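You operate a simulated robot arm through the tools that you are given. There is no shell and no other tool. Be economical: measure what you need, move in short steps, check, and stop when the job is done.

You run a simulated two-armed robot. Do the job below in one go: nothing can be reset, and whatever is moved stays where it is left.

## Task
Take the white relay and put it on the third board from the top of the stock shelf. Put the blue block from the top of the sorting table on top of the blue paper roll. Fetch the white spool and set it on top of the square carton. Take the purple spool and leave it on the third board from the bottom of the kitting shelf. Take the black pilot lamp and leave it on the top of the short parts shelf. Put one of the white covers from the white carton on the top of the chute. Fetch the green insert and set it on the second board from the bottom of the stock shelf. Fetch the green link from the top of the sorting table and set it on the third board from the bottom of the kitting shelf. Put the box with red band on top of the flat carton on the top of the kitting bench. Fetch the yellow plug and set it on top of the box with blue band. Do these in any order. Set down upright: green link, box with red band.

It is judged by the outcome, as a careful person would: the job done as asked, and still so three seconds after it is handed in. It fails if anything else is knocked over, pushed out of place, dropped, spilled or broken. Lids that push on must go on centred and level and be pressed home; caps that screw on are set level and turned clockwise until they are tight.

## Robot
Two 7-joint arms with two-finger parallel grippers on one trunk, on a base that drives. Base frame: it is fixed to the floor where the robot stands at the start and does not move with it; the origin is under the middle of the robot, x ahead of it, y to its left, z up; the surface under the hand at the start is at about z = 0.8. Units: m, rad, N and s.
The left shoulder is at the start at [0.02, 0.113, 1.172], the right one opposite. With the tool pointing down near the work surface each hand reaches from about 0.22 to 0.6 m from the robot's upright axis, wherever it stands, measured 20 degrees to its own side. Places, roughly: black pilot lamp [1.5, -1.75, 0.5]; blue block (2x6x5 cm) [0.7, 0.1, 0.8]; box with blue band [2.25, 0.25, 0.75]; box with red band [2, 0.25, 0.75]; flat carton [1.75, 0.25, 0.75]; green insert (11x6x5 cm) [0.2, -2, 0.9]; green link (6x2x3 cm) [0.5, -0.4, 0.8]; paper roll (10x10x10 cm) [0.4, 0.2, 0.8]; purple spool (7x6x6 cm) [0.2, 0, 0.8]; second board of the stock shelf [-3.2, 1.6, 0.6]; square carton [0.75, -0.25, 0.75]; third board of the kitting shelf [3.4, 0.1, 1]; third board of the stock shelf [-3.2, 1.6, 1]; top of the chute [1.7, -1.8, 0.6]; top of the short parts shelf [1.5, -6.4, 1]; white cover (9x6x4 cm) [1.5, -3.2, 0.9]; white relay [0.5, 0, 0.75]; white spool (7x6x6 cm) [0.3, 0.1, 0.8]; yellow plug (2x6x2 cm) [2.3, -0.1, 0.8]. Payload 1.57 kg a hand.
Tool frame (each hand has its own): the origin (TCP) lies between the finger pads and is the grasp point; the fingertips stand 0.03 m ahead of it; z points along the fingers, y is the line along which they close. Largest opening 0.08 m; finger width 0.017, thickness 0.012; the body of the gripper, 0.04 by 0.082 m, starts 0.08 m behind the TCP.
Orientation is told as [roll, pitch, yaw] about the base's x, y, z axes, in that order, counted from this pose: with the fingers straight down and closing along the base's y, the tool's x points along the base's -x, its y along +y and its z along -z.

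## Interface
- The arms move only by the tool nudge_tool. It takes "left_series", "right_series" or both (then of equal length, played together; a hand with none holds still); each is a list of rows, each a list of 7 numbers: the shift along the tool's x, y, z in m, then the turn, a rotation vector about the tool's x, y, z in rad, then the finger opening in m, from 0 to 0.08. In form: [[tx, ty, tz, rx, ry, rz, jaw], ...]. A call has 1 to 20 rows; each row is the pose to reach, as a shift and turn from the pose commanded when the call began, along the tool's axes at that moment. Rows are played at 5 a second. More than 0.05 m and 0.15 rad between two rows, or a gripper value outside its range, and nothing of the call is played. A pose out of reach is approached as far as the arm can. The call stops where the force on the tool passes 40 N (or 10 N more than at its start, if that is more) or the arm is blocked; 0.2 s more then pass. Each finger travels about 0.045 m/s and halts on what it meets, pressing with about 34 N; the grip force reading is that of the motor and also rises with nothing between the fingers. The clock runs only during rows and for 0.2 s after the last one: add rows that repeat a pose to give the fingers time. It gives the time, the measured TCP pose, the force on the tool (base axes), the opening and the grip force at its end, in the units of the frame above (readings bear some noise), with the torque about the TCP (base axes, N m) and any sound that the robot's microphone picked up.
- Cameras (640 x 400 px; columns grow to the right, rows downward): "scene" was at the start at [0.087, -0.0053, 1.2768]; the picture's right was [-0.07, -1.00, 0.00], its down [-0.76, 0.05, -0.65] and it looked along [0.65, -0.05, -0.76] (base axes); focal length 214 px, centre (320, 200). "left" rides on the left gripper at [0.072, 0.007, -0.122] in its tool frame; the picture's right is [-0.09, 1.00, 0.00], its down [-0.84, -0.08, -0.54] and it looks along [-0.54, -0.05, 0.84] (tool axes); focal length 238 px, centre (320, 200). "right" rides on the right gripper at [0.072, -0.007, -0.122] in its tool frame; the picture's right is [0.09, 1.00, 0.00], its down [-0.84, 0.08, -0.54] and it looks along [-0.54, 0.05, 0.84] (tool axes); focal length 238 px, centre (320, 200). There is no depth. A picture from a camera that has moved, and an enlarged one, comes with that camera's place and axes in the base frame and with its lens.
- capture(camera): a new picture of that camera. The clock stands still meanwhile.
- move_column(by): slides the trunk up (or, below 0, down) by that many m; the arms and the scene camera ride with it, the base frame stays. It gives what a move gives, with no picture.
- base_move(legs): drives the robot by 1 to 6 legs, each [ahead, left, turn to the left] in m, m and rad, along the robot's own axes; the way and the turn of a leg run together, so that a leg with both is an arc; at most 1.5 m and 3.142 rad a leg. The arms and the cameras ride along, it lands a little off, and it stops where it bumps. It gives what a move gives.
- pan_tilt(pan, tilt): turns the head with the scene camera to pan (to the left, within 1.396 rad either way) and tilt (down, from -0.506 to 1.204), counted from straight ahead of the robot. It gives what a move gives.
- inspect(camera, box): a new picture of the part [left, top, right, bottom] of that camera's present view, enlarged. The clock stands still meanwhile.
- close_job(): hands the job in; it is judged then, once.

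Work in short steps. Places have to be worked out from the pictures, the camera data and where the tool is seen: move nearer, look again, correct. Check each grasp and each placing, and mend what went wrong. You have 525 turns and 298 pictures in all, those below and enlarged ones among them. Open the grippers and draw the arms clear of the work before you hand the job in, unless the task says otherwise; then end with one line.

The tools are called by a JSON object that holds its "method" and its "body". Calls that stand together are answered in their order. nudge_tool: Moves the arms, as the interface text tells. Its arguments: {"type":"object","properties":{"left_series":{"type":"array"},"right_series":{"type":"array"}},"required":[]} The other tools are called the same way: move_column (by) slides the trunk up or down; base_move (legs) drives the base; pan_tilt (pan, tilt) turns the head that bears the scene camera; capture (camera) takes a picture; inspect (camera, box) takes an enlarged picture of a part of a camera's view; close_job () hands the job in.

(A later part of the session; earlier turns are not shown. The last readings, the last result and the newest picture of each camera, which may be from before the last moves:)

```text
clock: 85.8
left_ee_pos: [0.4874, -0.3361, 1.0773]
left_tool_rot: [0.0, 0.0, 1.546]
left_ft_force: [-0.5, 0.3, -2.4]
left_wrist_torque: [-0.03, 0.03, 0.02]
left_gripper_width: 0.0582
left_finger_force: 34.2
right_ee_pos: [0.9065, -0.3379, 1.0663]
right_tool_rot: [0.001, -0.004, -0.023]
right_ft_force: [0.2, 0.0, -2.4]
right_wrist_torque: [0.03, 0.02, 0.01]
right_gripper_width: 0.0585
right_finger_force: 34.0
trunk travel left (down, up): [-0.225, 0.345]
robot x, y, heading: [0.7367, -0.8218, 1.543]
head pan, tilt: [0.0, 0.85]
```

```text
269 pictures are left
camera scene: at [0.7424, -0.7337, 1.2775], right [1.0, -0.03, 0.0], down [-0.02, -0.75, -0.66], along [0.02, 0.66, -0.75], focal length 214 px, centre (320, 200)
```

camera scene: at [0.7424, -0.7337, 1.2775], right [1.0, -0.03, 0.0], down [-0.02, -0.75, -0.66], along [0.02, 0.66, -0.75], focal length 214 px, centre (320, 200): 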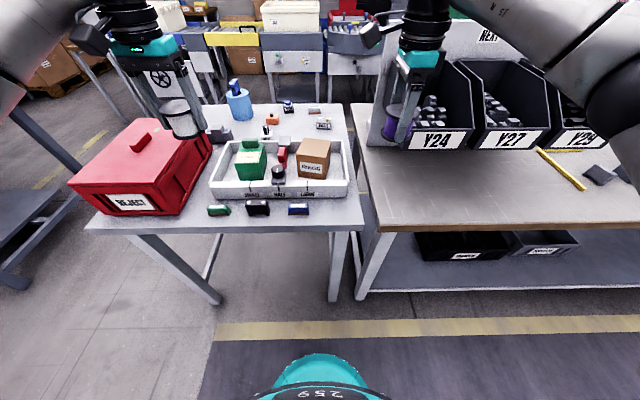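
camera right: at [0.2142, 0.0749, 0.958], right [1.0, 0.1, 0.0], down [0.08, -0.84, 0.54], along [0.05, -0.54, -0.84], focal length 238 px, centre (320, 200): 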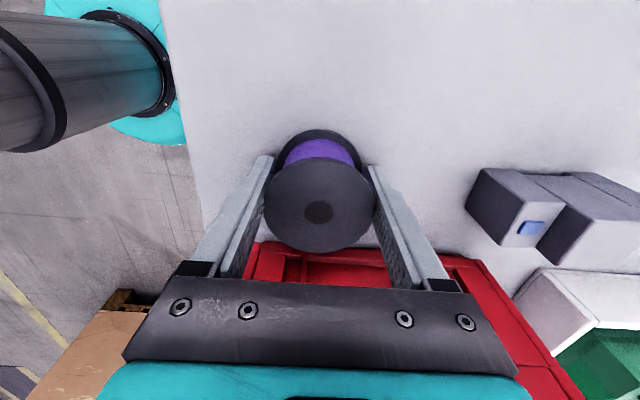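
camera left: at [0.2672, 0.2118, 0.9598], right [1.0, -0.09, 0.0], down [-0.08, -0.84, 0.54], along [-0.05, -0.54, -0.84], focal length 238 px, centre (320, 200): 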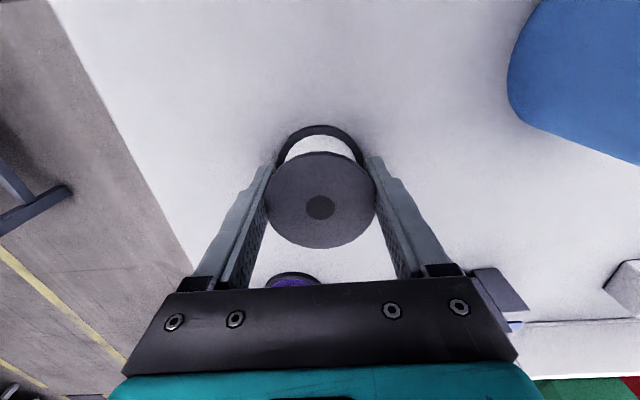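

I can see the carton in the tray and the green, black and blue parts along the table's edge. I'll advance 0.1 m, then bring the left hand with the white spool near the carton and look.

{"method": "base_move", "body": {"legs": [[0.1, 0, 0.02]]}}

{"method": "nudge_tool", "body": {"left_series": [[0, -0.04, 0, 0, 0, 0, 0.03], [0, -0.08, 0, 0, 0, 0, 0.03], [0, -0.12, 0, 0, 0, 0, 0.03], [0, -0.16, 0, 0, 0, 0, 0.03], [0.0, -0.2, 0, 0, 0, 0, 0.03], [0.02, -0.243, 0, 0, 0, 0, 0.03]]}}

{"method": "capture", "body": {"camera": "left"}}

{"method": "capture", "body": {"camera": "scene"}}

```text
clock: 86.9
left_ee_pos: [0.477, -0.242, 1.0767]
left_tool_rot: [-0.002, 0.001, 1.568]
left_ft_force: [0.1, 0.5, -2.9]
left_wrist_torque: [-0.03, 0.02, -0.02]
left_gripper_width: 0.0583
left_finger_force: 33.8
right_ee_pos: [0.8986, -0.2341, 1.0662]
right_tool_rot: [0.0, -0.002, -0.003]
right_ft_force: [-0.6, 0.3, -2.7]
right_wrist_torque: [-0.04, 0.01, 0.0]
right_gripper_width: 0.059
right_finger_force: 33.3
trunk travel left (down, up): [-0.225, 0.345]
robot x, y, heading: [0.7418, -0.7244, 1.563]
head pan, tilt: [0.0, 0.85]
```

```text
clock: 88.3
left_ee_pos: [0.7219, -0.2668, 1.0771]
left_tool_rot: [-0.001, 0.0, 1.57]
left_ft_force: [-0.4, -0.1, -2.5]
left_wrist_torque: [-0.01, -0.02, -0.01]
left_gripper_width: 0.0584
left_finger_force: 33.6
right_ee_pos: [0.899, -0.2344, 1.0652]
right_tool_rot: [0.0, -0.001, -0.003]
right_ft_force: [0.8, 0.3, -1.5]
right_wrist_torque: [-0.03, 0.01, 0.02]
right_gripper_width: 0.059
right_finger_force: 33.4
trunk travel left (down, up): [-0.225, 0.345]
robot x, y, heading: [0.7428, -0.7249, 1.568]
head pan, tilt: [0.0, 0.85]
```

```text
268 pictures are left
camera left: at [0.715, -0.3392, 1.1999], right [-1.0, 0.09, 0.0], down [0.08, 0.84, 0.54], along [0.05, 0.54, -0.84], focal length 238 px, centre (320, 200)
```

left: 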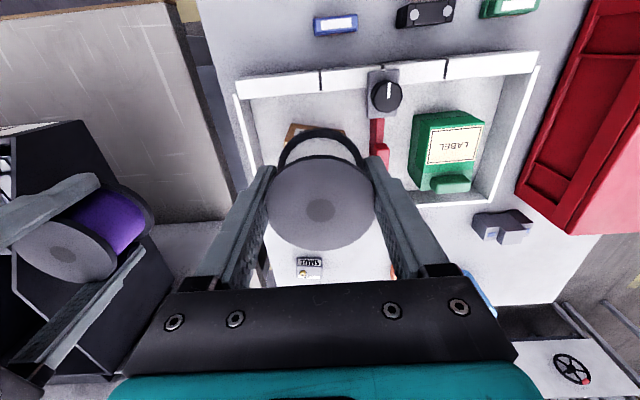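

```text
267 pictures are left
camera scene: at [0.7428, -0.6345, 1.2775], right [1.0, 0.0, 0.0], down [0.0, -0.75, -0.66], along [0.0, 0.66, -0.75], focal length 214 px, centre (320, 200)
```

scene: 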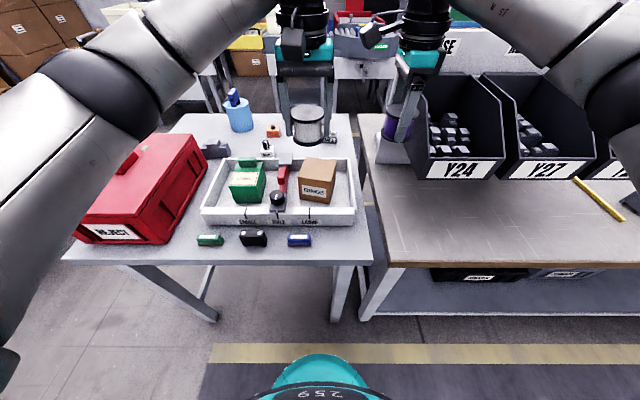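

I'll zoom in on the tray to measure the carton's size and height.

{"method": "inspect", "body": {"camera": "scene", "box": [260, 130, 380, 205]}}

{"method": "inspect", "body": {"camera": "scene", "box": [180, 210, 340, 260]}}

```text
5.33 times, centred on (320, 168) of scene
camera zoom: at [0.7428, -0.6345, 1.2775], right [1.0, 0.0, 0.0], down [0.0, -0.75, -0.66], along [0.0, 0.66, -0.75], focal length 1144 px, centre (320, 373)
```

zoom: 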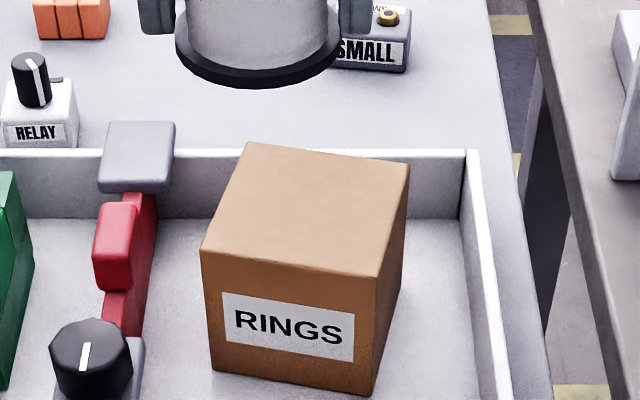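

```text
4.00 times, centred on (260, 235) of scene
camera zoom: at [0.7428, -0.6345, 1.2775], right [1.0, 0.0, 0.0], down [0.0, -0.75, -0.66], along [0.0, 0.66, -0.75], focal length 858 px, centre (560, 60)
```

zoom: 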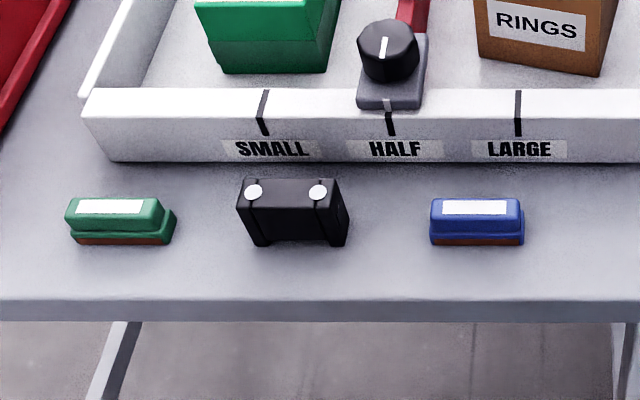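

The carton's top is at z ≈ 0.893 with its centre near (0.736, -0.183). I'll move the spool over it and lower to just above contact.

{"method": "nudge_tool", "body": {"left_series": [[-0.04, -0.007, 0.02, 0, 0, 0, 0.03], [-0.084, -0.014, 0.04, 0, 0, 0, 0.03], [-0.084, -0.014, 0.08, 0, 0, 0, 0.03], [-0.084, -0.014, 0.12, 0, 0, 0, 0.03], [-0.084, -0.014, 0.138, 0, 0, 0, 0.03]]}}

{"method": "capture", "body": {"camera": "scene"}}

{"method": "capture", "body": {"camera": "left"}}

```text
clock: 89.5
left_ee_pos: [0.7354, -0.1797, 0.9375]
left_tool_rot: [0.0, 0.001, 1.569]
left_ft_force: [-0.4, -0.7, -1.4]
left_wrist_torque: [0.02, -0.02, 0.01]
left_gripper_width: 0.0583
left_finger_force: 33.7
right_ee_pos: [0.898, -0.234, 1.0657]
right_tool_rot: [0.0, -0.002, -0.004]
right_ft_force: [-0.2, 0.0, -2.8]
right_wrist_torque: [-0.04, 0.0, 0.01]
right_gripper_width: 0.059
right_finger_force: 34.5
trunk travel left (down, up): [-0.225, 0.345]
robot x, y, heading: [0.7423, -0.7238, 1.567]
head pan, tilt: [0.0, 0.85]
```

```text
264 pictures are left
camera scene: at [0.7422, -0.6342, 1.2775], right [1.0, 0.0, 0.0], down [0.0, -0.75, -0.66], along [0.0, 0.66, -0.75], focal length 214 px, centre (320, 200)
```

scene: 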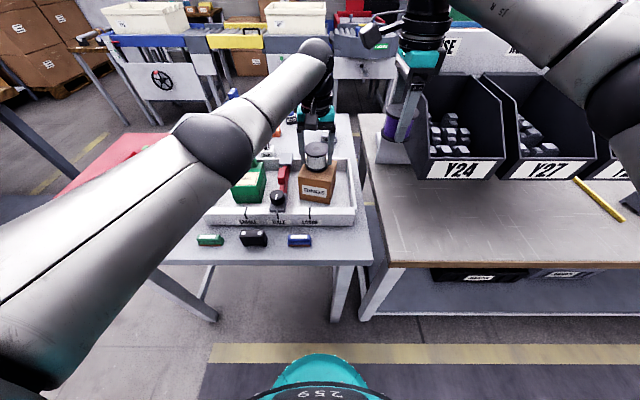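

```text
263 pictures are left
camera left: at [0.7282, -0.2518, 1.06], right [-1.0, 0.09, 0.0], down [0.08, 0.84, 0.54], along [0.05, 0.54, -0.84], focal length 238 px, centre (320, 200)
```

left: 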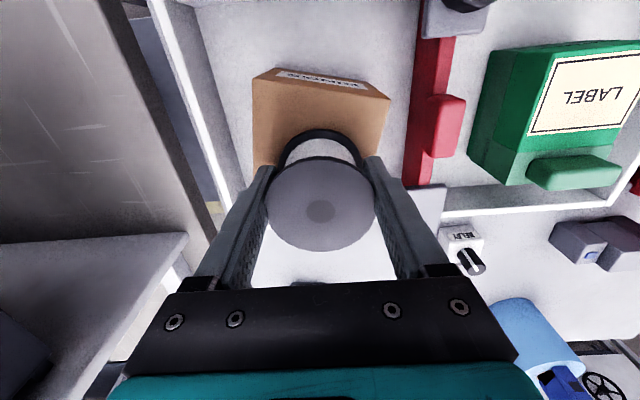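

The views agree on the centring. I'll lower slowly to contact.

{"method": "nudge_tool", "body": {"left_series": [[0.002, 0, 0.003, 0, 0, 0, 0.03], [0.002, 0, 0.005, 0, 0, 0, 0.03], [0.002, 0, 0.007, 0, 0, 0, 0.03]]}}

```text
clock: 90.3
left_ee_pos: [0.737, -0.1806, 0.9339]
left_tool_rot: [-0.001, -0.001, 1.567]
left_ft_force: [-0.5, 0.3, 3.5]
left_wrist_torque: [-0.13, 0.15, -0.04]
left_gripper_width: 0.0584
left_finger_force: 33.9
right_ee_pos: [0.8982, -0.2353, 1.0648]
right_tool_rot: [0.001, -0.001, -0.003]
right_ft_force: [0.0, 0.0, -1.6]
right_wrist_torque: [0.01, 0.02, -0.02]
right_gripper_width: 0.0588
right_finger_force: 34.3
trunk travel left (down, up): [-0.225, 0.345]
robot x, y, heading: [0.7438, -0.7232, 1.567]
head pan, tilt: [0.0, 0.85]
```

Light contact is felt (3.5 N at z ≈ 0.934). I'll open and withdraw upward.

{"method": "nudge_tool", "body": {"left_series": [[0, 0, 0.001, 0, 0, 0, 0.05], [0, 0, 0.001, 0, 0, 0, 0.07], [0, 0, 0.001, 0, 0, 0, 0.08], [0, 0, -0.001, 0, 0, 0, 0.08], [0, 0, -0.04, 0, 0, 0, 0.08], [0, 0, -0.08, 0, 0, 0, 0.08], [0.03, 0.03, -0.12, 0, 0, 0, 0.08]]}}

{"method": "capture", "body": {"camera": "left"}}

```text
refused: row 7 steps farther than a row can; nothing moved
```

```text
262 pictures are left
camera left: at [0.7279, -0.2538, 1.0555], right [-1.0, 0.1, 0.0], down [0.08, 0.84, 0.54], along [0.05, 0.54, -0.84], focal length 238 px, centre (320, 200)
```

left: 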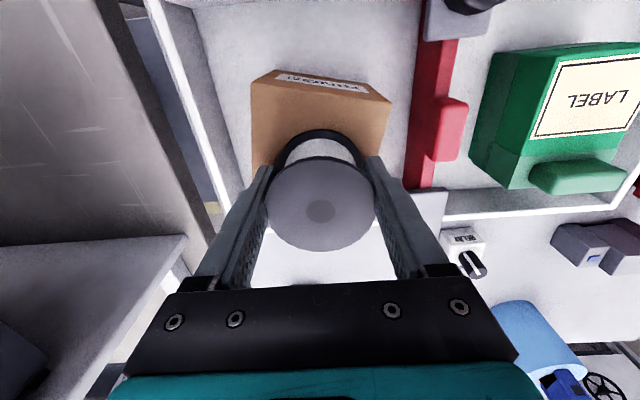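

The last row was too long, so nothing played. I'll send it again with shorter steps.

{"method": "nudge_tool", "body": {"left_series": [[0, 0, 0.001, 0, 0, 0, 0.05], [0, 0, 0.001, 0, 0, 0, 0.07], [0, 0, 0.001, 0, 0, 0, 0.08], [0, 0, -0.001, 0, 0, 0, 0.08], [0, 0, -0.04, 0, 0, 0, 0.08], [0, 0, -0.08, 0, 0, 0, 0.08], [0.02, 0.02, -0.11, 0, 0, 0, 0.08]]}}

{"method": "capture", "body": {"camera": "left"}}

```text
clock: 91.9
left_ee_pos: [0.7148, -0.2019, 1.0418]
left_tool_rot: [-0.001, 0.002, 1.569]
left_ft_force: [-0.4, -0.2, -0.7]
left_wrist_torque: [0.03, 0.01, -0.01]
left_gripper_width: 0.0799
left_finger_force: 0.2
right_ee_pos: [0.8972, -0.2339, 1.0657]
right_tool_rot: [0.0, -0.001, -0.002]
right_ft_force: [-0.6, 0.8, -2.1]
right_wrist_torque: [-0.03, 0.01, 0.01]
right_gripper_width: 0.0588
right_finger_force: 33.8
trunk travel left (down, up): [-0.225, 0.345]
robot x, y, heading: [0.7396, -0.7199, 1.568]
head pan, tilt: [0.0, 0.85]
```

```text
261 pictures are left
camera left: at [0.7068, -0.274, 1.1647], right [-1.0, 0.09, 0.0], down [0.08, 0.84, 0.54], along [0.05, 0.54, -0.84], focal length 238 px, centre (320, 200)
```

left: 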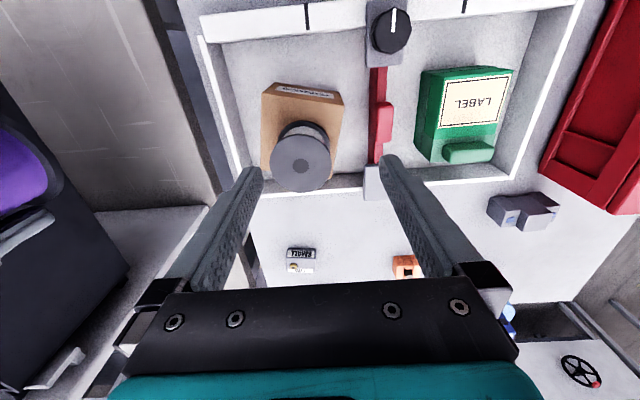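

The white spool sits on the carton. Next is the green link near (0.47, -0.359), long along x, with the label up. I'll turn the left hand so it closes along y and move above the link.

{"method": "nudge_tool", "body": {"left_series": [[0.014, 0.022, 0, 0, 0, -0.145, 0.08], [0.028, 0.044, 0, 0, 0, -0.29, 0.08], [0.042, 0.066, 0, 0, 0, -0.435, 0.08], [0.056, 0.088, 0, 0, 0, -0.58, 0.08], [0.07, 0.11, 0, 0, 0, -0.725, 0.08], [0.084, 0.132, 0, 0, 0, -0.87, 0.06], [0.098, 0.154, 0, 0, 0, -1.015, 0.045], [0.112, 0.176, 0, 0, 0, -1.16, 0.045], [0.126, 0.198, 0, 0, 0, -1.305, 0.045], [0.14, 0.22, 0.02, 0, 0, -1.45, 0.045], [0.157, 0.245, 0.04, 0, 0, -1.57, 0.045]]}}

{"method": "capture", "body": {"camera": "left"}}

```text
clock: 94.3
left_ee_pos: [0.4699, -0.3595, 1.0015]
left_tool_rot: [-0.001, 0.001, 3.14]
left_ft_force: [-0.3, -0.7, 0.1]
left_wrist_torque: [-0.01, 0.02, -0.01]
left_gripper_width: 0.0449
left_finger_force: 0.0
right_ee_pos: [0.8973, -0.2343, 1.0667]
right_tool_rot: [0.001, -0.001, -0.005]
right_ft_force: [-0.6, -0.7, -1.5]
right_wrist_torque: [-0.01, 0.0, 0.0]
right_gripper_width: 0.0589
right_finger_force: 34.0
trunk travel left (down, up): [-0.225, 0.345]
robot x, y, heading: [0.7406, -0.7214, 1.565]
head pan, tilt: [0.0, 0.85]
```

```text
260 pictures are left
camera left: at [0.5403, -0.3663, 1.1232], right [-0.09, -1.0, 0.0], down [-0.84, 0.08, 0.54], along [-0.54, 0.05, -0.84], focal length 238 px, centre (320, 200)
```

left: 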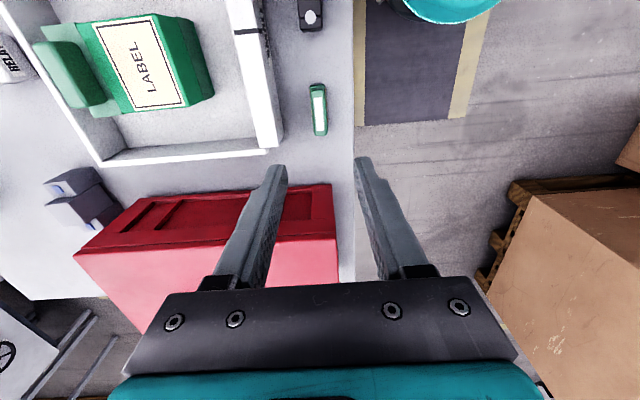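

The link's centre is at (0.476, -0.360). I'll descend to z = 0.833 and close.

{"method": "nudge_tool", "body": {"left_series": [[0.006, 0, 0.045, 0, 0, 0, 0.045], [0.006, 0, 0.09, 0, 0, 0, 0.045], [0.006, 0, 0.135, 0, 0, 0, 0.045], [0.006, 0, 0.16, 0, 0, 0, 0.045], [0.006, 0, 0.169, 0, 0, 0, 0.045], [0.006, 0, 0.169, 0, 0, 0, 0.02], [0.006, 0, 0.169, 0, 0, 0, 0.0], [0.006, 0, 0.169, 0, 0, 0, 0.0], [0.006, 0, 0.169, 0, 0, 0, 0.0]]}}

{"method": "capture", "body": {"camera": "left"}}

```text
clock: 96.3
left_ee_pos: [0.4755, -0.3594, 0.8344]
left_tool_rot: [-0.001, 0.001, 3.137]
left_ft_force: [0.7, 0.2, -0.3]
left_wrist_torque: [-0.02, 0.02, 0.01]
left_gripper_width: 0.0177
left_finger_force: 32.3
right_ee_pos: [0.8982, -0.2337, 1.0649]
right_tool_rot: [0.002, -0.001, -0.004]
right_ft_force: [-0.3, 0.2, -2.8]
right_wrist_torque: [0.01, 0.02, 0.0]
right_gripper_width: 0.0586
right_finger_force: 34.0
trunk travel left (down, up): [-0.225, 0.345]
robot x, y, heading: [0.7478, -0.7236, 1.566]
head pan, tilt: [0.0, 0.85]
```

```text
259 pictures are left
camera left: at [0.5466, -0.3663, 0.9567], right [-0.1, -1.0, 0.0], down [-0.84, 0.08, 0.54], along [-0.54, 0.05, -0.84], focal length 238 px, centre (320, 200)
```

left: 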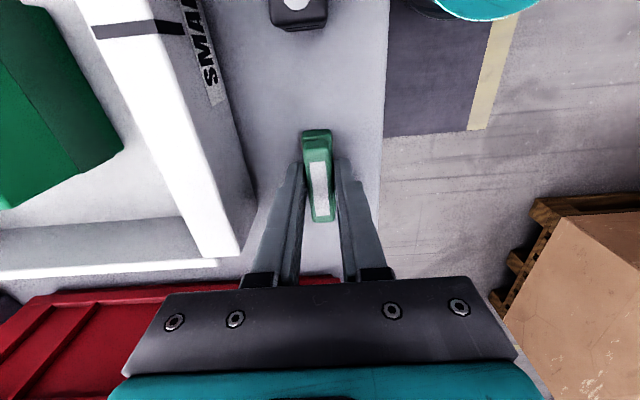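

The link is held. I'll lift it, back off from the table, turn to face +x, and look for the kitting shelf.

{"method": "nudge_tool", "body": {"left_series": [[0, 0, -0.045, 0, 0, 0, 0.0], [0, 0, -0.09, 0, 0, 0, 0.0], [0, 0, -0.135, 0, 0, 0, 0.0], [0, 0, -0.18, 0, 0, 0, 0.0], [0, 0, -0.22, 0, 0, 0, 0.0]]}}

{"method": "base_move", "body": {"legs": [[-0.22, 0, 0], [0, 0, -1.566]]}}

{"method": "pan_tilt", "body": {"pan": 0.15, "tilt": 0.3}}

{"method": "capture", "body": {"camera": "scene"}}

```text
clock: 97.5
left_ee_pos: [0.4752, -0.3595, 1.0548]
left_tool_rot: [0.003, 0.0, 3.138]
left_ft_force: [0.6, 0.0, 0.2]
left_wrist_torque: [-0.01, 0.01, 0.0]
left_gripper_width: 0.0174
left_finger_force: 32.1
right_ee_pos: [0.8992, -0.2342, 1.0664]
right_tool_rot: [0.001, -0.001, -0.003]
right_ft_force: [-0.3, -0.1, -3.1]
right_wrist_torque: [0.0, 0.0, 0.0]
right_gripper_width: 0.0588
right_finger_force: 34.3
trunk travel left (down, up): [-0.225, 0.345]
robot x, y, heading: [0.7451, -0.7232, 1.563]
head pan, tilt: [0.0, 0.85]
```

```text
clock: 103.0
left_ee_pos: [1.1017, -0.6716, 1.0526]
left_tool_rot: [-0.001, 0.001, 1.58]
left_ft_force: [-0.4, 0.1, 0.2]
left_wrist_torque: [0.01, -0.01, 0.0]
left_gripper_width: 0.0178
left_finger_force: 32.7
right_ee_pos: [1.2314, -1.0924, 1.0667]
right_tool_rot: [-0.001, -0.001, -1.563]
right_ft_force: [-0.2, -0.1, -2.4]
right_wrist_torque: [0.0, 0.03, -0.01]
right_gripper_width: 0.0588
right_finger_force: 33.8
trunk travel left (down, up): [-0.225, 0.345]
robot x, y, heading: [0.7397, -0.9458, 0.004]
head pan, tilt: [0.0, 0.85]
```

```text
clock: 104.0
left_ee_pos: [1.1028, -0.6715, 1.0535]
left_tool_rot: [-0.001, 0.0, 1.578]
left_ft_force: [0.3, 0.4, -0.4]
left_wrist_torque: [0.0, 0.0, 0.03]
left_gripper_width: 0.0176
left_finger_force: 32.6
right_ee_pos: [1.2314, -1.0933, 1.0655]
right_tool_rot: [0.001, 0.0, -1.561]
right_ft_force: [0.4, 0.8, -1.6]
right_wrist_torque: [0.0, 0.04, -0.05]
right_gripper_width: 0.0585
right_finger_force: 34.0
trunk travel left (down, up): [-0.225, 0.345]
robot x, y, heading: [0.7398, -0.9419, 0.006]
head pan, tilt: [0.15, 0.3]
```

```text
258 pictures are left
camera scene: at [0.8427, -0.9275, 1.3258], right [0.16, -0.99, 0.0], down [-0.29, -0.05, -0.95], along [0.94, 0.15, -0.3], focal length 214 px, centre (320, 200)
```

scene: 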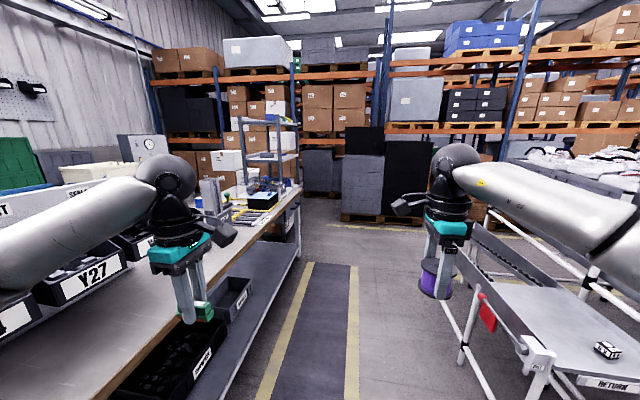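

A blue-post shelf stands at the far end of the bench. I'll zoom in on it.

{"method": "inspect", "body": {"camera": "scene", "box": [190, 100, 320, 230]}}

{"method": "inspect", "body": {"camera": "scene", "box": [440, 200, 640, 400]}}

```text
3.08 times, centred on (255, 165) of scene
camera zoom: at [0.8427, -0.9275, 1.3258], right [0.16, -0.99, 0.0], down [-0.29, -0.05, -0.95], along [0.94, 0.15, -0.3], focal length 660 px, centre (520, 308)
```

zoom: 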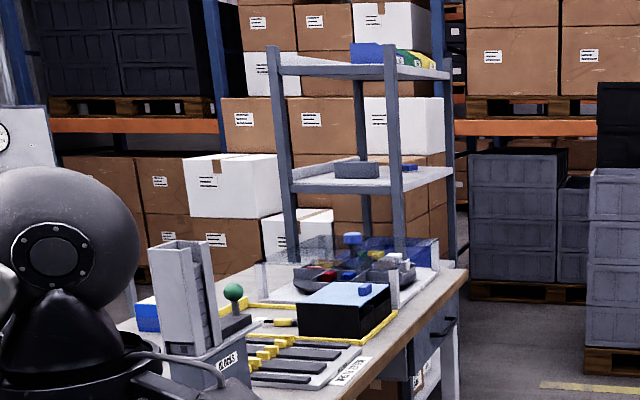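

```text
2.00 times, centred on (540, 300) of scene
camera zoom: at [0.8427, -0.9275, 1.3258], right [0.16, -0.99, 0.0], down [-0.29, -0.05, -0.95], along [0.94, 0.15, -0.3], focal length 429 px, centre (-120, 0)
```

zoom: 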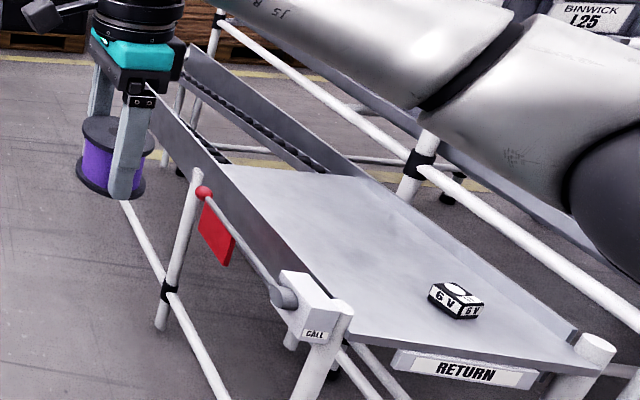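

The third board (about z = 1.03, already holding a grey and a blue item) looks open at the side facing the aisle. I'll drive along the aisle toward it and look closer.

{"method": "base_move", "body": {"legs": [[1.4, 0.05, 0]]}}

{"method": "pan_tilt", "body": {"pan": 0.55, "tilt": 0.35}}

{"method": "capture", "body": {"camera": "scene"}}

```text
clock: 110.9
left_ee_pos: [2.4961, -0.6589, 1.0537]
left_tool_rot: [0.0, -0.001, 1.533]
left_ft_force: [-0.1, -0.3, 0.0]
left_wrist_torque: [-0.01, -0.01, 0.03]
left_gripper_width: 0.0175
left_finger_force: 32.5
right_ee_pos: [2.6064, -1.0873, 1.0653]
right_tool_rot: [0.0, -0.003, -1.609]
right_ft_force: [-0.3, 0.7, -3.0]
right_wrist_torque: [0.05, 0.0, 0.02]
right_gripper_width: 0.0585
right_finger_force: 33.9
trunk travel left (down, up): [-0.225, 0.345]
robot x, y, heading: [2.1273, -0.916, -0.037]
head pan, tilt: [0.15, 0.3]
```

```text
clock: 111.8
left_ee_pos: [2.4967, -0.6598, 1.0527]
left_tool_rot: [0.0, 0.001, 1.532]
left_ft_force: [-0.7, -0.2, -0.6]
left_wrist_torque: [0.01, 0.01, -0.02]
left_gripper_width: 0.0175
left_finger_force: 32.9
right_ee_pos: [2.6068, -1.0869, 1.0658]
right_tool_rot: [0.0, -0.002, -1.608]
right_ft_force: [0.0, -0.2, -1.6]
right_wrist_torque: [-0.01, 0.04, 0.01]
right_gripper_width: 0.0584
right_finger_force: 34.6
trunk travel left (down, up): [-0.225, 0.345]
robot x, y, heading: [2.1197, -0.9149, -0.04]
head pan, tilt: [0.55, 0.351]
```

```text
255 pictures are left
camera scene: at [2.2146, -0.8688, 1.3212], right [0.49, -0.87, 0.0], down [-0.3, -0.17, -0.94], along [0.82, 0.46, -0.34], focal length 214 px, centre (320, 200)
```

scene: 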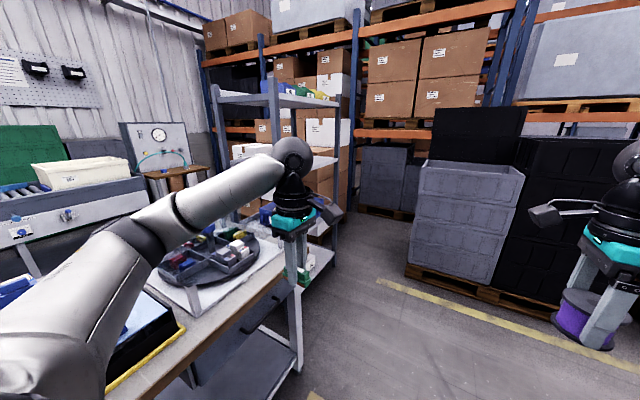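

I'll go on to beside the shelf and turn to face it.

{"method": "base_move", "body": {"legs": [[1.15, 0.02, 0], [0, 0, 1.61]]}}

{"method": "pan_tilt", "body": {"pan": 0, "tilt": 0.4}}

{"method": "capture", "body": {"camera": "scene"}}

```text
clock: 121.5
left_ee_pos: [2.9934, -0.5712, 1.0541]
left_tool_rot: [-0.001, 0.0, -3.13]
left_ft_force: [-0.2, 0.0, -0.6]
left_wrist_torque: [-0.03, -0.01, 0.01]
left_gripper_width: 0.0176
left_finger_force: 32.4
right_ee_pos: [3.4148, -0.4392, 1.0646]
right_tool_rot: [0.0, -0.001, 0.013]
right_ft_force: [0.6, -0.5, -2.4]
right_wrist_torque: [-0.01, 0.0, 0.01]
right_gripper_width: 0.0584
right_finger_force: 33.4
trunk travel left (down, up): [-0.225, 0.345]
robot x, y, heading: [3.2641, -0.9308, 1.58]
head pan, tilt: [0.55, 0.351]
```

```text
clock: 122.5
left_ee_pos: [2.9928, -0.5703, 1.0543]
left_tool_rot: [0.001, -0.001, -3.13]
left_ft_force: [-0.4, 0.0, 0.1]
left_wrist_torque: [0.01, 0.02, -0.01]
left_gripper_width: 0.0176
left_finger_force: 32.4
right_ee_pos: [3.4143, -0.4394, 1.0656]
right_tool_rot: [-0.001, -0.002, 0.013]
right_ft_force: [-0.2, -0.5, -1.9]
right_wrist_torque: [0.03, 0.0, -0.02]
right_gripper_width: 0.0582
right_finger_force: 34.0
trunk travel left (down, up): [-0.225, 0.345]
robot x, y, heading: [3.263, -0.9313, 1.577]
head pan, tilt: [0.0, 0.4]
```

```text
254 pictures are left
camera scene: at [3.264, -0.8273, 1.3166], right [1.0, 0.01, 0.0], down [0.0, -0.39, -0.92], along [-0.01, 0.92, -0.39], focal length 214 px, centre (320, 200)
```

scene: 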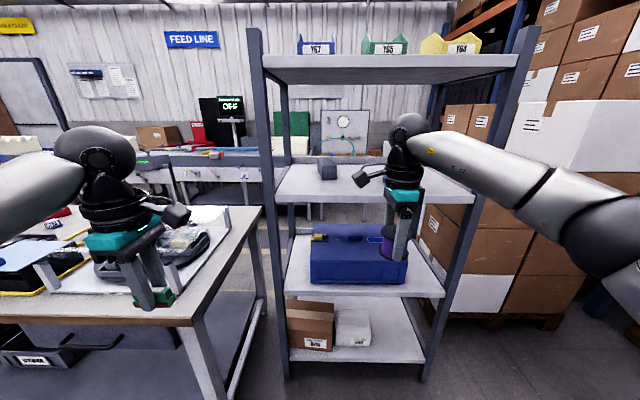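

The shelf faces me, and its third board from the bottom is open with plenty of room. I'll pull the hands back, move nearer, and measure the board's height again.

{"method": "nudge_tool", "body": {"left_series": [[0, 0.04, 0, 0, 0, 0, 0], [0, 0.07, 0, 0, 0, 0, 0], [0, 0.1, 0, 0, 0, 0, 0], [0, 0.1, 0, 0, 0, 0, 0]], "right_series": [[0, -0.045, 0, 0, 0, 0, 0.03], [0, -0.09, 0, 0, 0, 0, 0.03], [0, -0.135, 0, 0, 0, 0, 0.03], [0, -0.17, 0, 0, 0, 0, 0.03]]}}

{"method": "base_move", "body": {"legs": [[0.3, -0.12, 0]]}}

{"method": "capture", "body": {"camera": "scene"}}

{"method": "capture", "body": {"camera": "right"}}

```text
clock: 123.5
left_ee_pos: [2.9935, -0.6707, 1.0525]
left_tool_rot: [-0.002, 0.001, -3.131]
left_ft_force: [-0.4, -0.1, -0.2]
left_wrist_torque: [0.02, 0.0, 0.02]
left_gripper_width: 0.0175
left_finger_force: 32.2
right_ee_pos: [3.4172, -0.6092, 1.0665]
right_tool_rot: [0.0, -0.003, 0.012]
right_ft_force: [-1.2, 0.5, -2.2]
right_wrist_torque: [0.0, 0.05, -0.02]
right_gripper_width: 0.0585
right_finger_force: 34.4
trunk travel left (down, up): [-0.225, 0.345]
robot x, y, heading: [3.265, -0.9304, 1.58]
head pan, tilt: [0.0, 0.4]
```

```text
clock: 125.6
left_ee_pos: [3.1112, -0.3681, 1.0544]
left_tool_rot: [0.002, -0.001, -3.129]
left_ft_force: [-0.1, -0.4, -0.4]
left_wrist_torque: [-0.01, -0.01, -0.02]
left_gripper_width: 0.0175
left_finger_force: 32.9
right_ee_pos: [3.5347, -0.3092, 1.0672]
right_tool_rot: [-0.001, -0.001, 0.012]
right_ft_force: [0.0, 0.3, -2.3]
right_wrist_torque: [-0.02, 0.03, 0.01]
right_gripper_width: 0.0585
right_finger_force: 34.6
trunk travel left (down, up): [-0.225, 0.345]
robot x, y, heading: [3.3843, -0.6317, 1.576]
head pan, tilt: [0.0, 0.4]
```

```text
253 pictures are left
camera scene: at [3.3825, -0.5264, 1.3166], right [1.0, 0.01, 0.0], down [0.0, -0.39, -0.92], along [-0.01, 0.92, -0.39], focal length 214 px, centre (320, 200)
```

scene: 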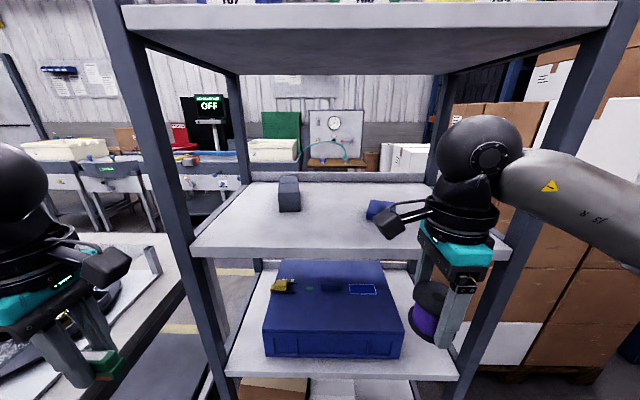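

```text
252 pictures are left
camera right: at [3.4649, -0.3167, 1.1878], right [-0.1, 0.99, 0.0], down [0.84, 0.09, 0.54], along [0.54, 0.06, -0.84], focal length 238 px, centre (320, 200)
```

right: 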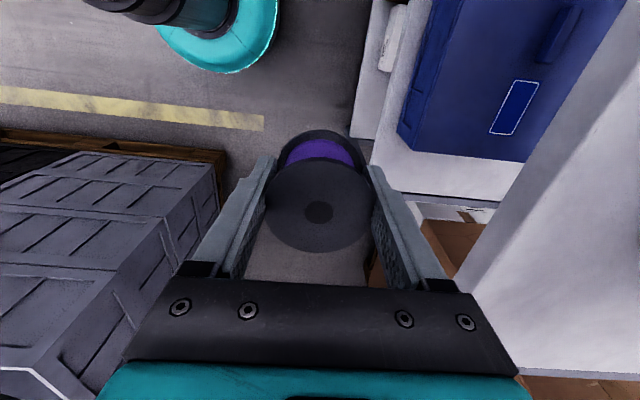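

The board is at about z = 1.0 with its front edge near y ≈ -0.1. I'll raise the hands a little and drive 0.12 m closer.

{"method": "nudge_tool", "body": {"left_series": [[0, 0.02, -0.015, 0, 0, 0, 0], [0, 0.04, -0.03, 0, 0, 0, 0]], "right_series": [[0.01, 0, -0.01, 0, 0, 0, 0.03], [0.02, 0, -0.02, 0, 0, 0, 0.03]]}}

{"method": "base_move", "body": {"legs": [[0.12, 0, 0]]}}

{"method": "nudge_tool", "body": {"right_series": [[0, 0.04, 0, 0, 0, 0, 0.03], [0, 0.08, 0, 0, 0, 0, 0.03], [0, 0.12, 0, 0, 0, 0, 0.03]]}}

{"method": "capture", "body": {"camera": "right"}}

{"method": "capture", "body": {"camera": "scene"}}

```text
clock: 126.2
left_ee_pos: [3.1096, -0.411, 1.0832]
left_tool_rot: [-0.001, 0.001, -3.129]
left_ft_force: [-0.2, 0.5, 0.4]
left_wrist_torque: [0.03, 0.02, 0.0]
left_gripper_width: 0.0173
left_finger_force: 32.3
right_ee_pos: [3.5158, -0.3104, 1.0867]
right_tool_rot: [-0.002, -0.002, 0.011]
right_ft_force: [-0.5, -0.4, -3.1]
right_wrist_torque: [0.01, 0.03, 0.01]
right_gripper_width: 0.0585
right_finger_force: 33.7
trunk travel left (down, up): [-0.225, 0.345]
robot x, y, heading: [3.3854, -0.6245, 1.579]
head pan, tilt: [0.0, 0.4]
```

```text
clock: 127.4
left_ee_pos: [3.1096, -0.2907, 1.083]
left_tool_rot: [0.001, 0.001, -3.131]
left_ft_force: [-0.3, 0.1, -0.4]
left_wrist_torque: [-0.02, 0.01, 0.0]
left_gripper_width: 0.0178
left_finger_force: 32.3
right_ee_pos: [3.5161, -0.1895, 1.0859]
right_tool_rot: [0.002, -0.002, 0.01]
right_ft_force: [0.4, 1.1, -2.4]
right_wrist_torque: [0.0, 0.03, -0.01]
right_gripper_width: 0.0585
right_finger_force: 33.4
trunk travel left (down, up): [-0.225, 0.345]
robot x, y, heading: [3.3847, -0.51, 1.587]
head pan, tilt: [0.0, 0.4]
```

```text
clock: 127.8
left_ee_pos: [3.11, -0.2928, 1.0838]
left_tool_rot: [0.001, 0.0, -3.134]
left_ft_force: [0.7, 0.6, -0.7]
left_wrist_torque: [-0.04, 0.01, 0.0]
left_gripper_width: 0.0175
left_finger_force: 32.4
right_ee_pos: [3.514, -0.1771, 1.0855]
right_tool_rot: [-0.04, -0.005, 0.036]
right_ft_force: [-2.1, -21.7, 1.4]
right_wrist_torque: [-0.79, 0.03, -0.26]
right_gripper_width: 0.0586
right_finger_force: 34.0
trunk travel left (down, up): [-0.225, 0.345]
robot x, y, heading: [3.3827, -0.5121, 1.58]
head pan, tilt: [0.0, 0.4]
stopped in row 1 (right hand): the force on the tool passed its limit at 64 N (the readings are from after the stop); the commanded pose is now the measured one
```

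```text
251 pictures are left
camera right: at [3.443, -0.1814, 1.2059], right [-0.13, 0.99, -0.04], down [0.83, 0.13, 0.54], along [0.54, 0.03, -0.84], focal length 238 px, centre (320, 200)
```

right: 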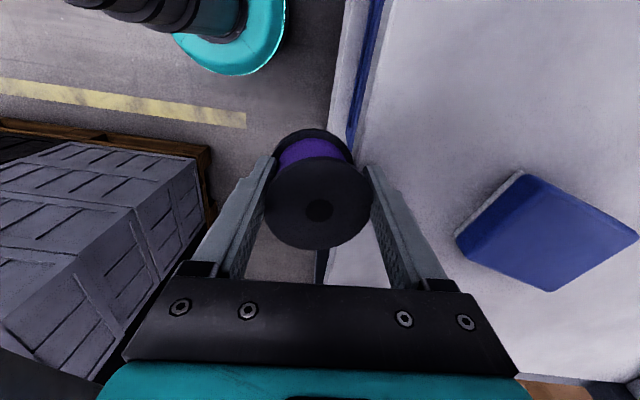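

```text
250 pictures are left
camera scene: at [3.3811, -0.4098, 1.3167], right [1.0, 0.01, 0.0], down [0.0, -0.39, -0.92], along [-0.01, 0.92, -0.39], focal length 214 px, centre (320, 200)
```

scene: 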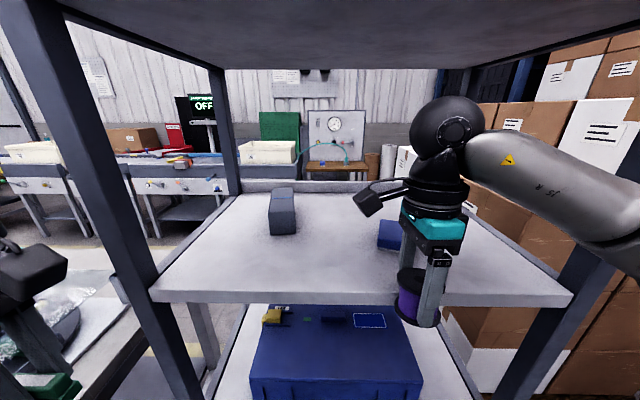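

The spool met the board's front edge, so the board top is nearer z ≈ 1.045 and its edge is at y ≈ -0.147. I'll back off, level the hand, raise it 4 cm, and check the spool.

{"method": "nudge_tool", "body": {"right_series": [[0, -0.03, 0, 0, 0, 0, 0.03], [0, -0.05, -0.02, 0.02, 0, 0.0, 0.03], [0, -0.05, -0.04, 0.02, 0, 0, 0.03]]}}

{"method": "capture", "body": {"camera": "right"}}

{"method": "capture", "body": {"camera": "scene"}}

```text
clock: 128.6
left_ee_pos: [3.1099, -0.2918, 1.0846]
left_tool_rot: [-0.001, -0.002, -3.131]
left_ft_force: [-0.4, -0.1, -0.4]
left_wrist_torque: [-0.04, 0.01, 0.0]
left_gripper_width: 0.0177
left_finger_force: 32.4
right_ee_pos: [3.5153, -0.2217, 1.128]
right_tool_rot: [-0.051, -0.005, 0.028]
right_ft_force: [-0.3, 0.2, -2.1]
right_wrist_torque: [-0.02, 0.0, -0.03]
right_gripper_width: 0.0585
right_finger_force: 33.7
trunk travel left (down, up): [-0.225, 0.345]
robot x, y, heading: [3.3825, -0.5121, 1.579]
head pan, tilt: [0.0, 0.4]
```

```text
249 pictures are left
camera right: at [3.4444, -0.2245, 1.2497], right [-0.12, 0.99, -0.05], down [0.83, 0.13, 0.54], along [0.54, 0.02, -0.84], focal length 238 px, centre (320, 200)
```

right: 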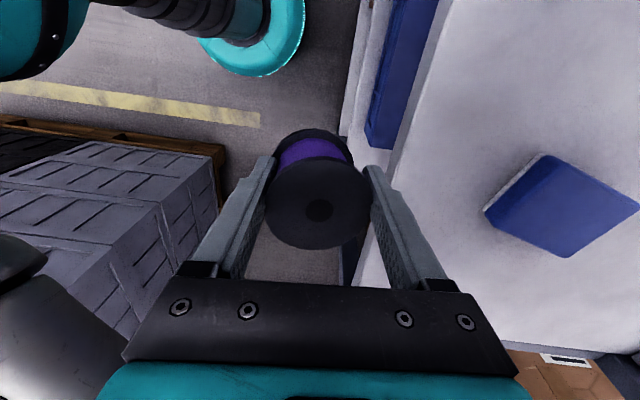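

```text
248 pictures are left
camera scene: at [3.3812, -0.4085, 1.3166], right [1.0, 0.01, 0.0], down [0.0, -0.39, -0.92], along [-0.01, 0.92, -0.39], focal length 214 px, centre (320, 200)
```

scene: 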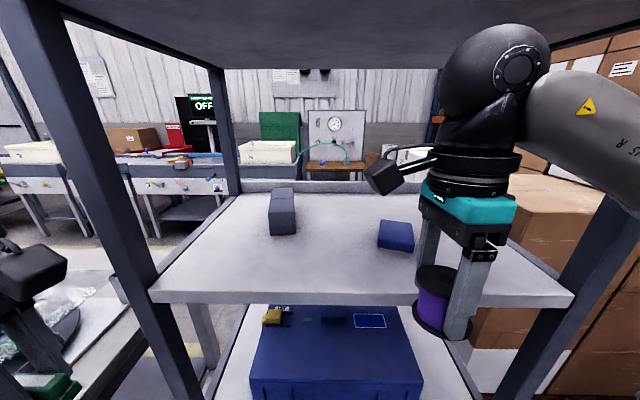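

I turned the wrong way, so I'll level the hand now, then move in over the board at z ≈ 1.115 with the spool's bottom near 1.08.

{"method": "nudge_tool", "body": {"right_series": [[0.005, 0, 0.005, -0.03, 0, 0, 0.03], [0.01, 0.0, 0.005, -0.051, 0, 0.0, 0.03], [0.015, 0.04, 0.005, -0.051, 0, 0, 0.03], [0.02, 0.08, 0.005, -0.051, 0, 0, 0.03], [0.025, 0.12, 0.005, -0.051, 0, 0, 0.03], [0.025, 0.16, 0.005, -0.051, 0, 0, 0.03]]}}

{"method": "capture", "body": {"camera": "scene"}}

{"method": "capture", "body": {"camera": "right"}}

```text
clock: 130.0
left_ee_pos: [3.109, -0.292, 1.0836]
left_tool_rot: [-0.001, -0.001, -3.13]
left_ft_force: [0.7, 0.2, -0.7]
left_wrist_torque: [0.03, 0.01, -0.01]
left_gripper_width: 0.0181
left_finger_force: 32.8
right_ee_pos: [3.4874, -0.0615, 1.1113]
right_tool_rot: [0.0, -0.006, 0.031]
right_ft_force: [-0.2, 0.0, -2.8]
right_wrist_torque: [-0.01, -0.02, -0.02]
right_gripper_width: 0.0583
right_finger_force: 33.9
trunk travel left (down, up): [-0.225, 0.345]
robot x, y, heading: [3.3821, -0.5119, 1.586]
head pan, tilt: [0.0, 0.4]
```

```text
247 pictures are left
camera scene: at [3.381, -0.4079, 1.3166], right [1.0, 0.01, 0.0], down [0.0, -0.39, -0.92], along [-0.01, 0.92, -0.39], focal length 214 px, centre (320, 200)
```

scene: 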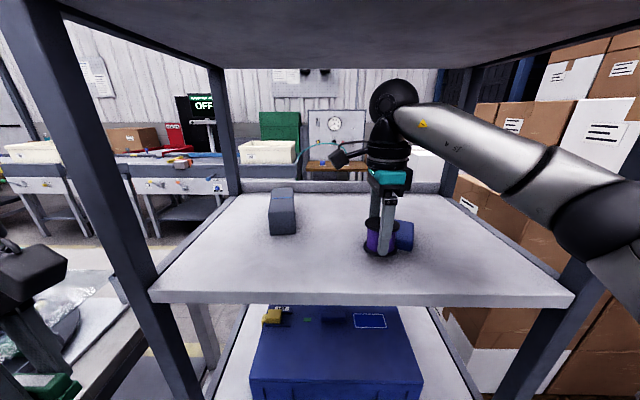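

```text
246 pictures are left
camera right: at [3.4159, -0.0706, 1.2321], right [-0.12, 0.99, 0.0], down [0.83, 0.1, 0.55], along [0.54, 0.07, -0.84], focal length 238 px, centre (320, 200)
```

right: 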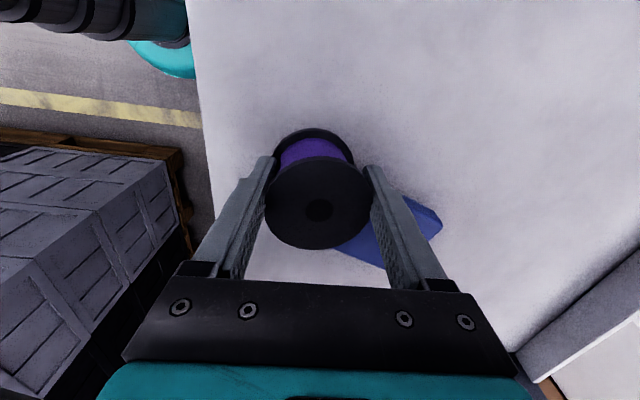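

The blue item lies just beyond the right finger, so I'll shift the spool to (3.42, -0.08) and lower to contact.

{"method": "nudge_tool", "body": {"right_series": [[0.035, -0.01, 0, 0, 0, 0, 0.03], [0.067, -0.018, 0, 0, 0, 0, 0.03], [0.067, -0.018, 0.015, 0, 0, 0, 0.03], [0.067, -0.018, 0.02, 0, 0, 0, 0.03], [0.067, -0.018, 0.024, 0, 0, 0, 0.03]]}}

{"method": "capture", "body": {"camera": "scene"}}

```text
clock: 131.2
left_ee_pos: [3.1105, -0.2934, 1.085]
left_tool_rot: [-0.001, 0.0, -3.131]
left_ft_force: [-0.5, -0.2, 0.1]
left_wrist_torque: [0.02, -0.01, 0.01]
left_gripper_width: 0.0177
left_finger_force: 32.5
right_ee_pos: [3.4205, -0.0842, 1.0899]
right_tool_rot: [0.003, -0.003, 0.027]
right_ft_force: [2.3, -5.0, 12.4]
right_wrist_torque: [0.18, -0.09, -0.08]
right_gripper_width: 0.0587
right_finger_force: 33.9
trunk travel left (down, up): [-0.225, 0.345]
robot x, y, heading: [3.3833, -0.5109, 1.579]
head pan, tilt: [0.0, 0.4]
```

```text
245 pictures are left
camera scene: at [3.3815, -0.4102, 1.317], right [1.0, 0.01, 0.0], down [0.0, -0.39, -0.92], along [-0.01, 0.92, -0.39], focal length 214 px, centre (320, 200)
```

scene: 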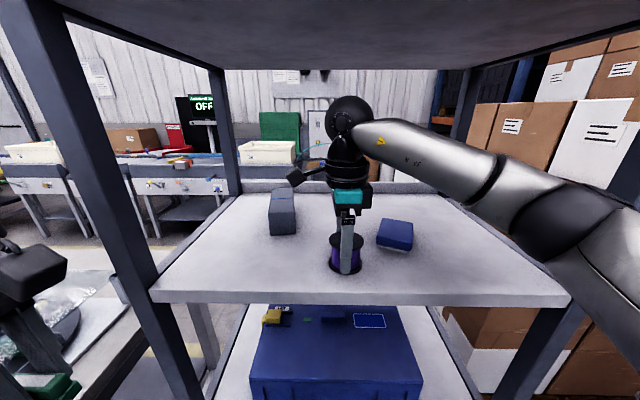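

Contact is at 12 N, so the board is at about z ≈ 1.052. I'll open slowly and lift clear.

{"method": "nudge_tool", "body": {"right_series": [[0, 0, 0, 0, 0, 0, 0.062], [0, 0, 0, 0, 0, 0, 0.068], [0, 0, 0, 0, 0, 0, 0.075], [0, 0, 0, 0, 0, 0, 0.078], [0, 0, -0.03, 0, 0, 0, 0.078], [0, 0, -0.055, 0, 0, 0, 0.078]]}}

{"method": "capture", "body": {"camera": "right"}}

{"method": "capture", "body": {"camera": "scene"}}

```text
clock: 132.6
left_ee_pos: [3.1097, -0.2915, 1.0848]
left_tool_rot: [-0.001, 0.0, -3.131]
left_ft_force: [-0.1, 0.6, 0.3]
left_wrist_torque: [0.0, 0.03, -0.01]
left_gripper_width: 0.0177
left_finger_force: 31.9
right_ee_pos: [3.4202, -0.0831, 1.1434]
right_tool_rot: [0.0, -0.004, 0.029]
right_ft_force: [0.0, -0.5, 0.3]
right_wrist_torque: [0.0, 0.02, 0.02]
right_gripper_width: 0.0781
right_finger_force: 0.1
trunk travel left (down, up): [-0.225, 0.345]
robot x, y, heading: [3.3829, -0.5091, 1.58]
head pan, tilt: [0.0, 0.4]
```

```text
244 pictures are left
camera right: at [3.3488, -0.0922, 1.2647], right [-0.12, 0.99, 0.0], down [0.83, 0.1, 0.55], along [0.54, 0.07, -0.84], focal length 238 px, centre (320, 200)
```

right: 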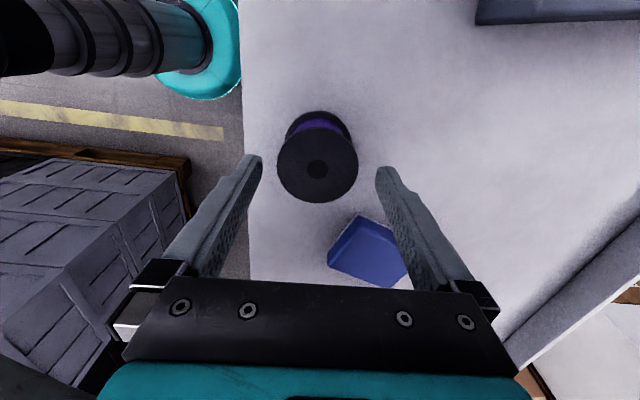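

```text
243 pictures are left
camera scene: at [3.3811, -0.4086, 1.3167], right [1.0, 0.01, 0.0], down [0.0, -0.39, -0.92], along [-0.01, 0.92, -0.39], focal length 214 px, centre (320, 200)
```

scene: 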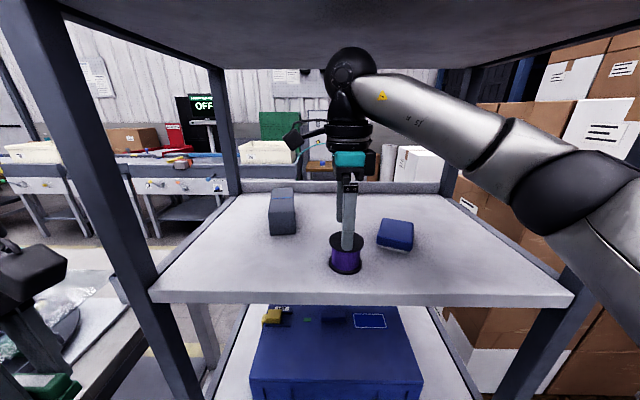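

The spool stands on the board. I'll slide the hand sideways off it, then pull it out toward me.

{"method": "nudge_tool", "body": {"right_series": [[-0.04, -0.01, -0.005, 0, 0, 0, 0.078], [-0.07, -0.03, -0.005, 0, 0, 0, 0.078], [-0.07, -0.08, -0.005, 0, 0, 0, 0.078], [-0.07, -0.13, -0.005, 0, 0, 0, 0.078], [-0.08, -0.18, -0.005, 0, 0, 0, 0.078], [-0.12, -0.2, 0.0, 0, 0, 0, 0.078], [-0.16, -0.2, 0.0, 0, 0, 0, 0.078]]}}

{"method": "capture", "body": {"camera": "left"}}

```text
refused: row 5 steps farther than a row can; nothing moved
```

```text
242 pictures are left
camera left: at [3.181, -0.2975, 1.2066], right [-0.08, -1.0, 0.0], down [-0.84, 0.07, 0.54], along [-0.54, 0.04, -0.84], focal length 238 px, centre (320, 200)
```

left: 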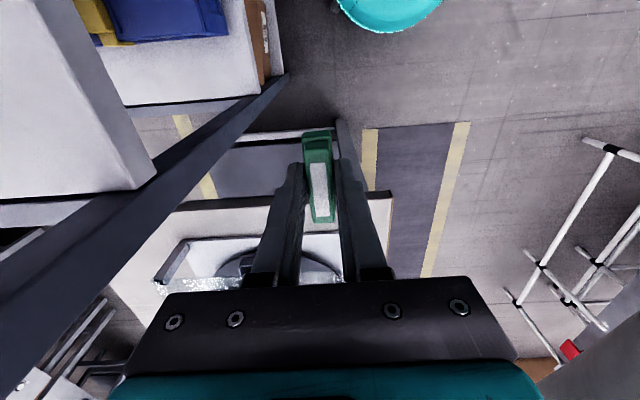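

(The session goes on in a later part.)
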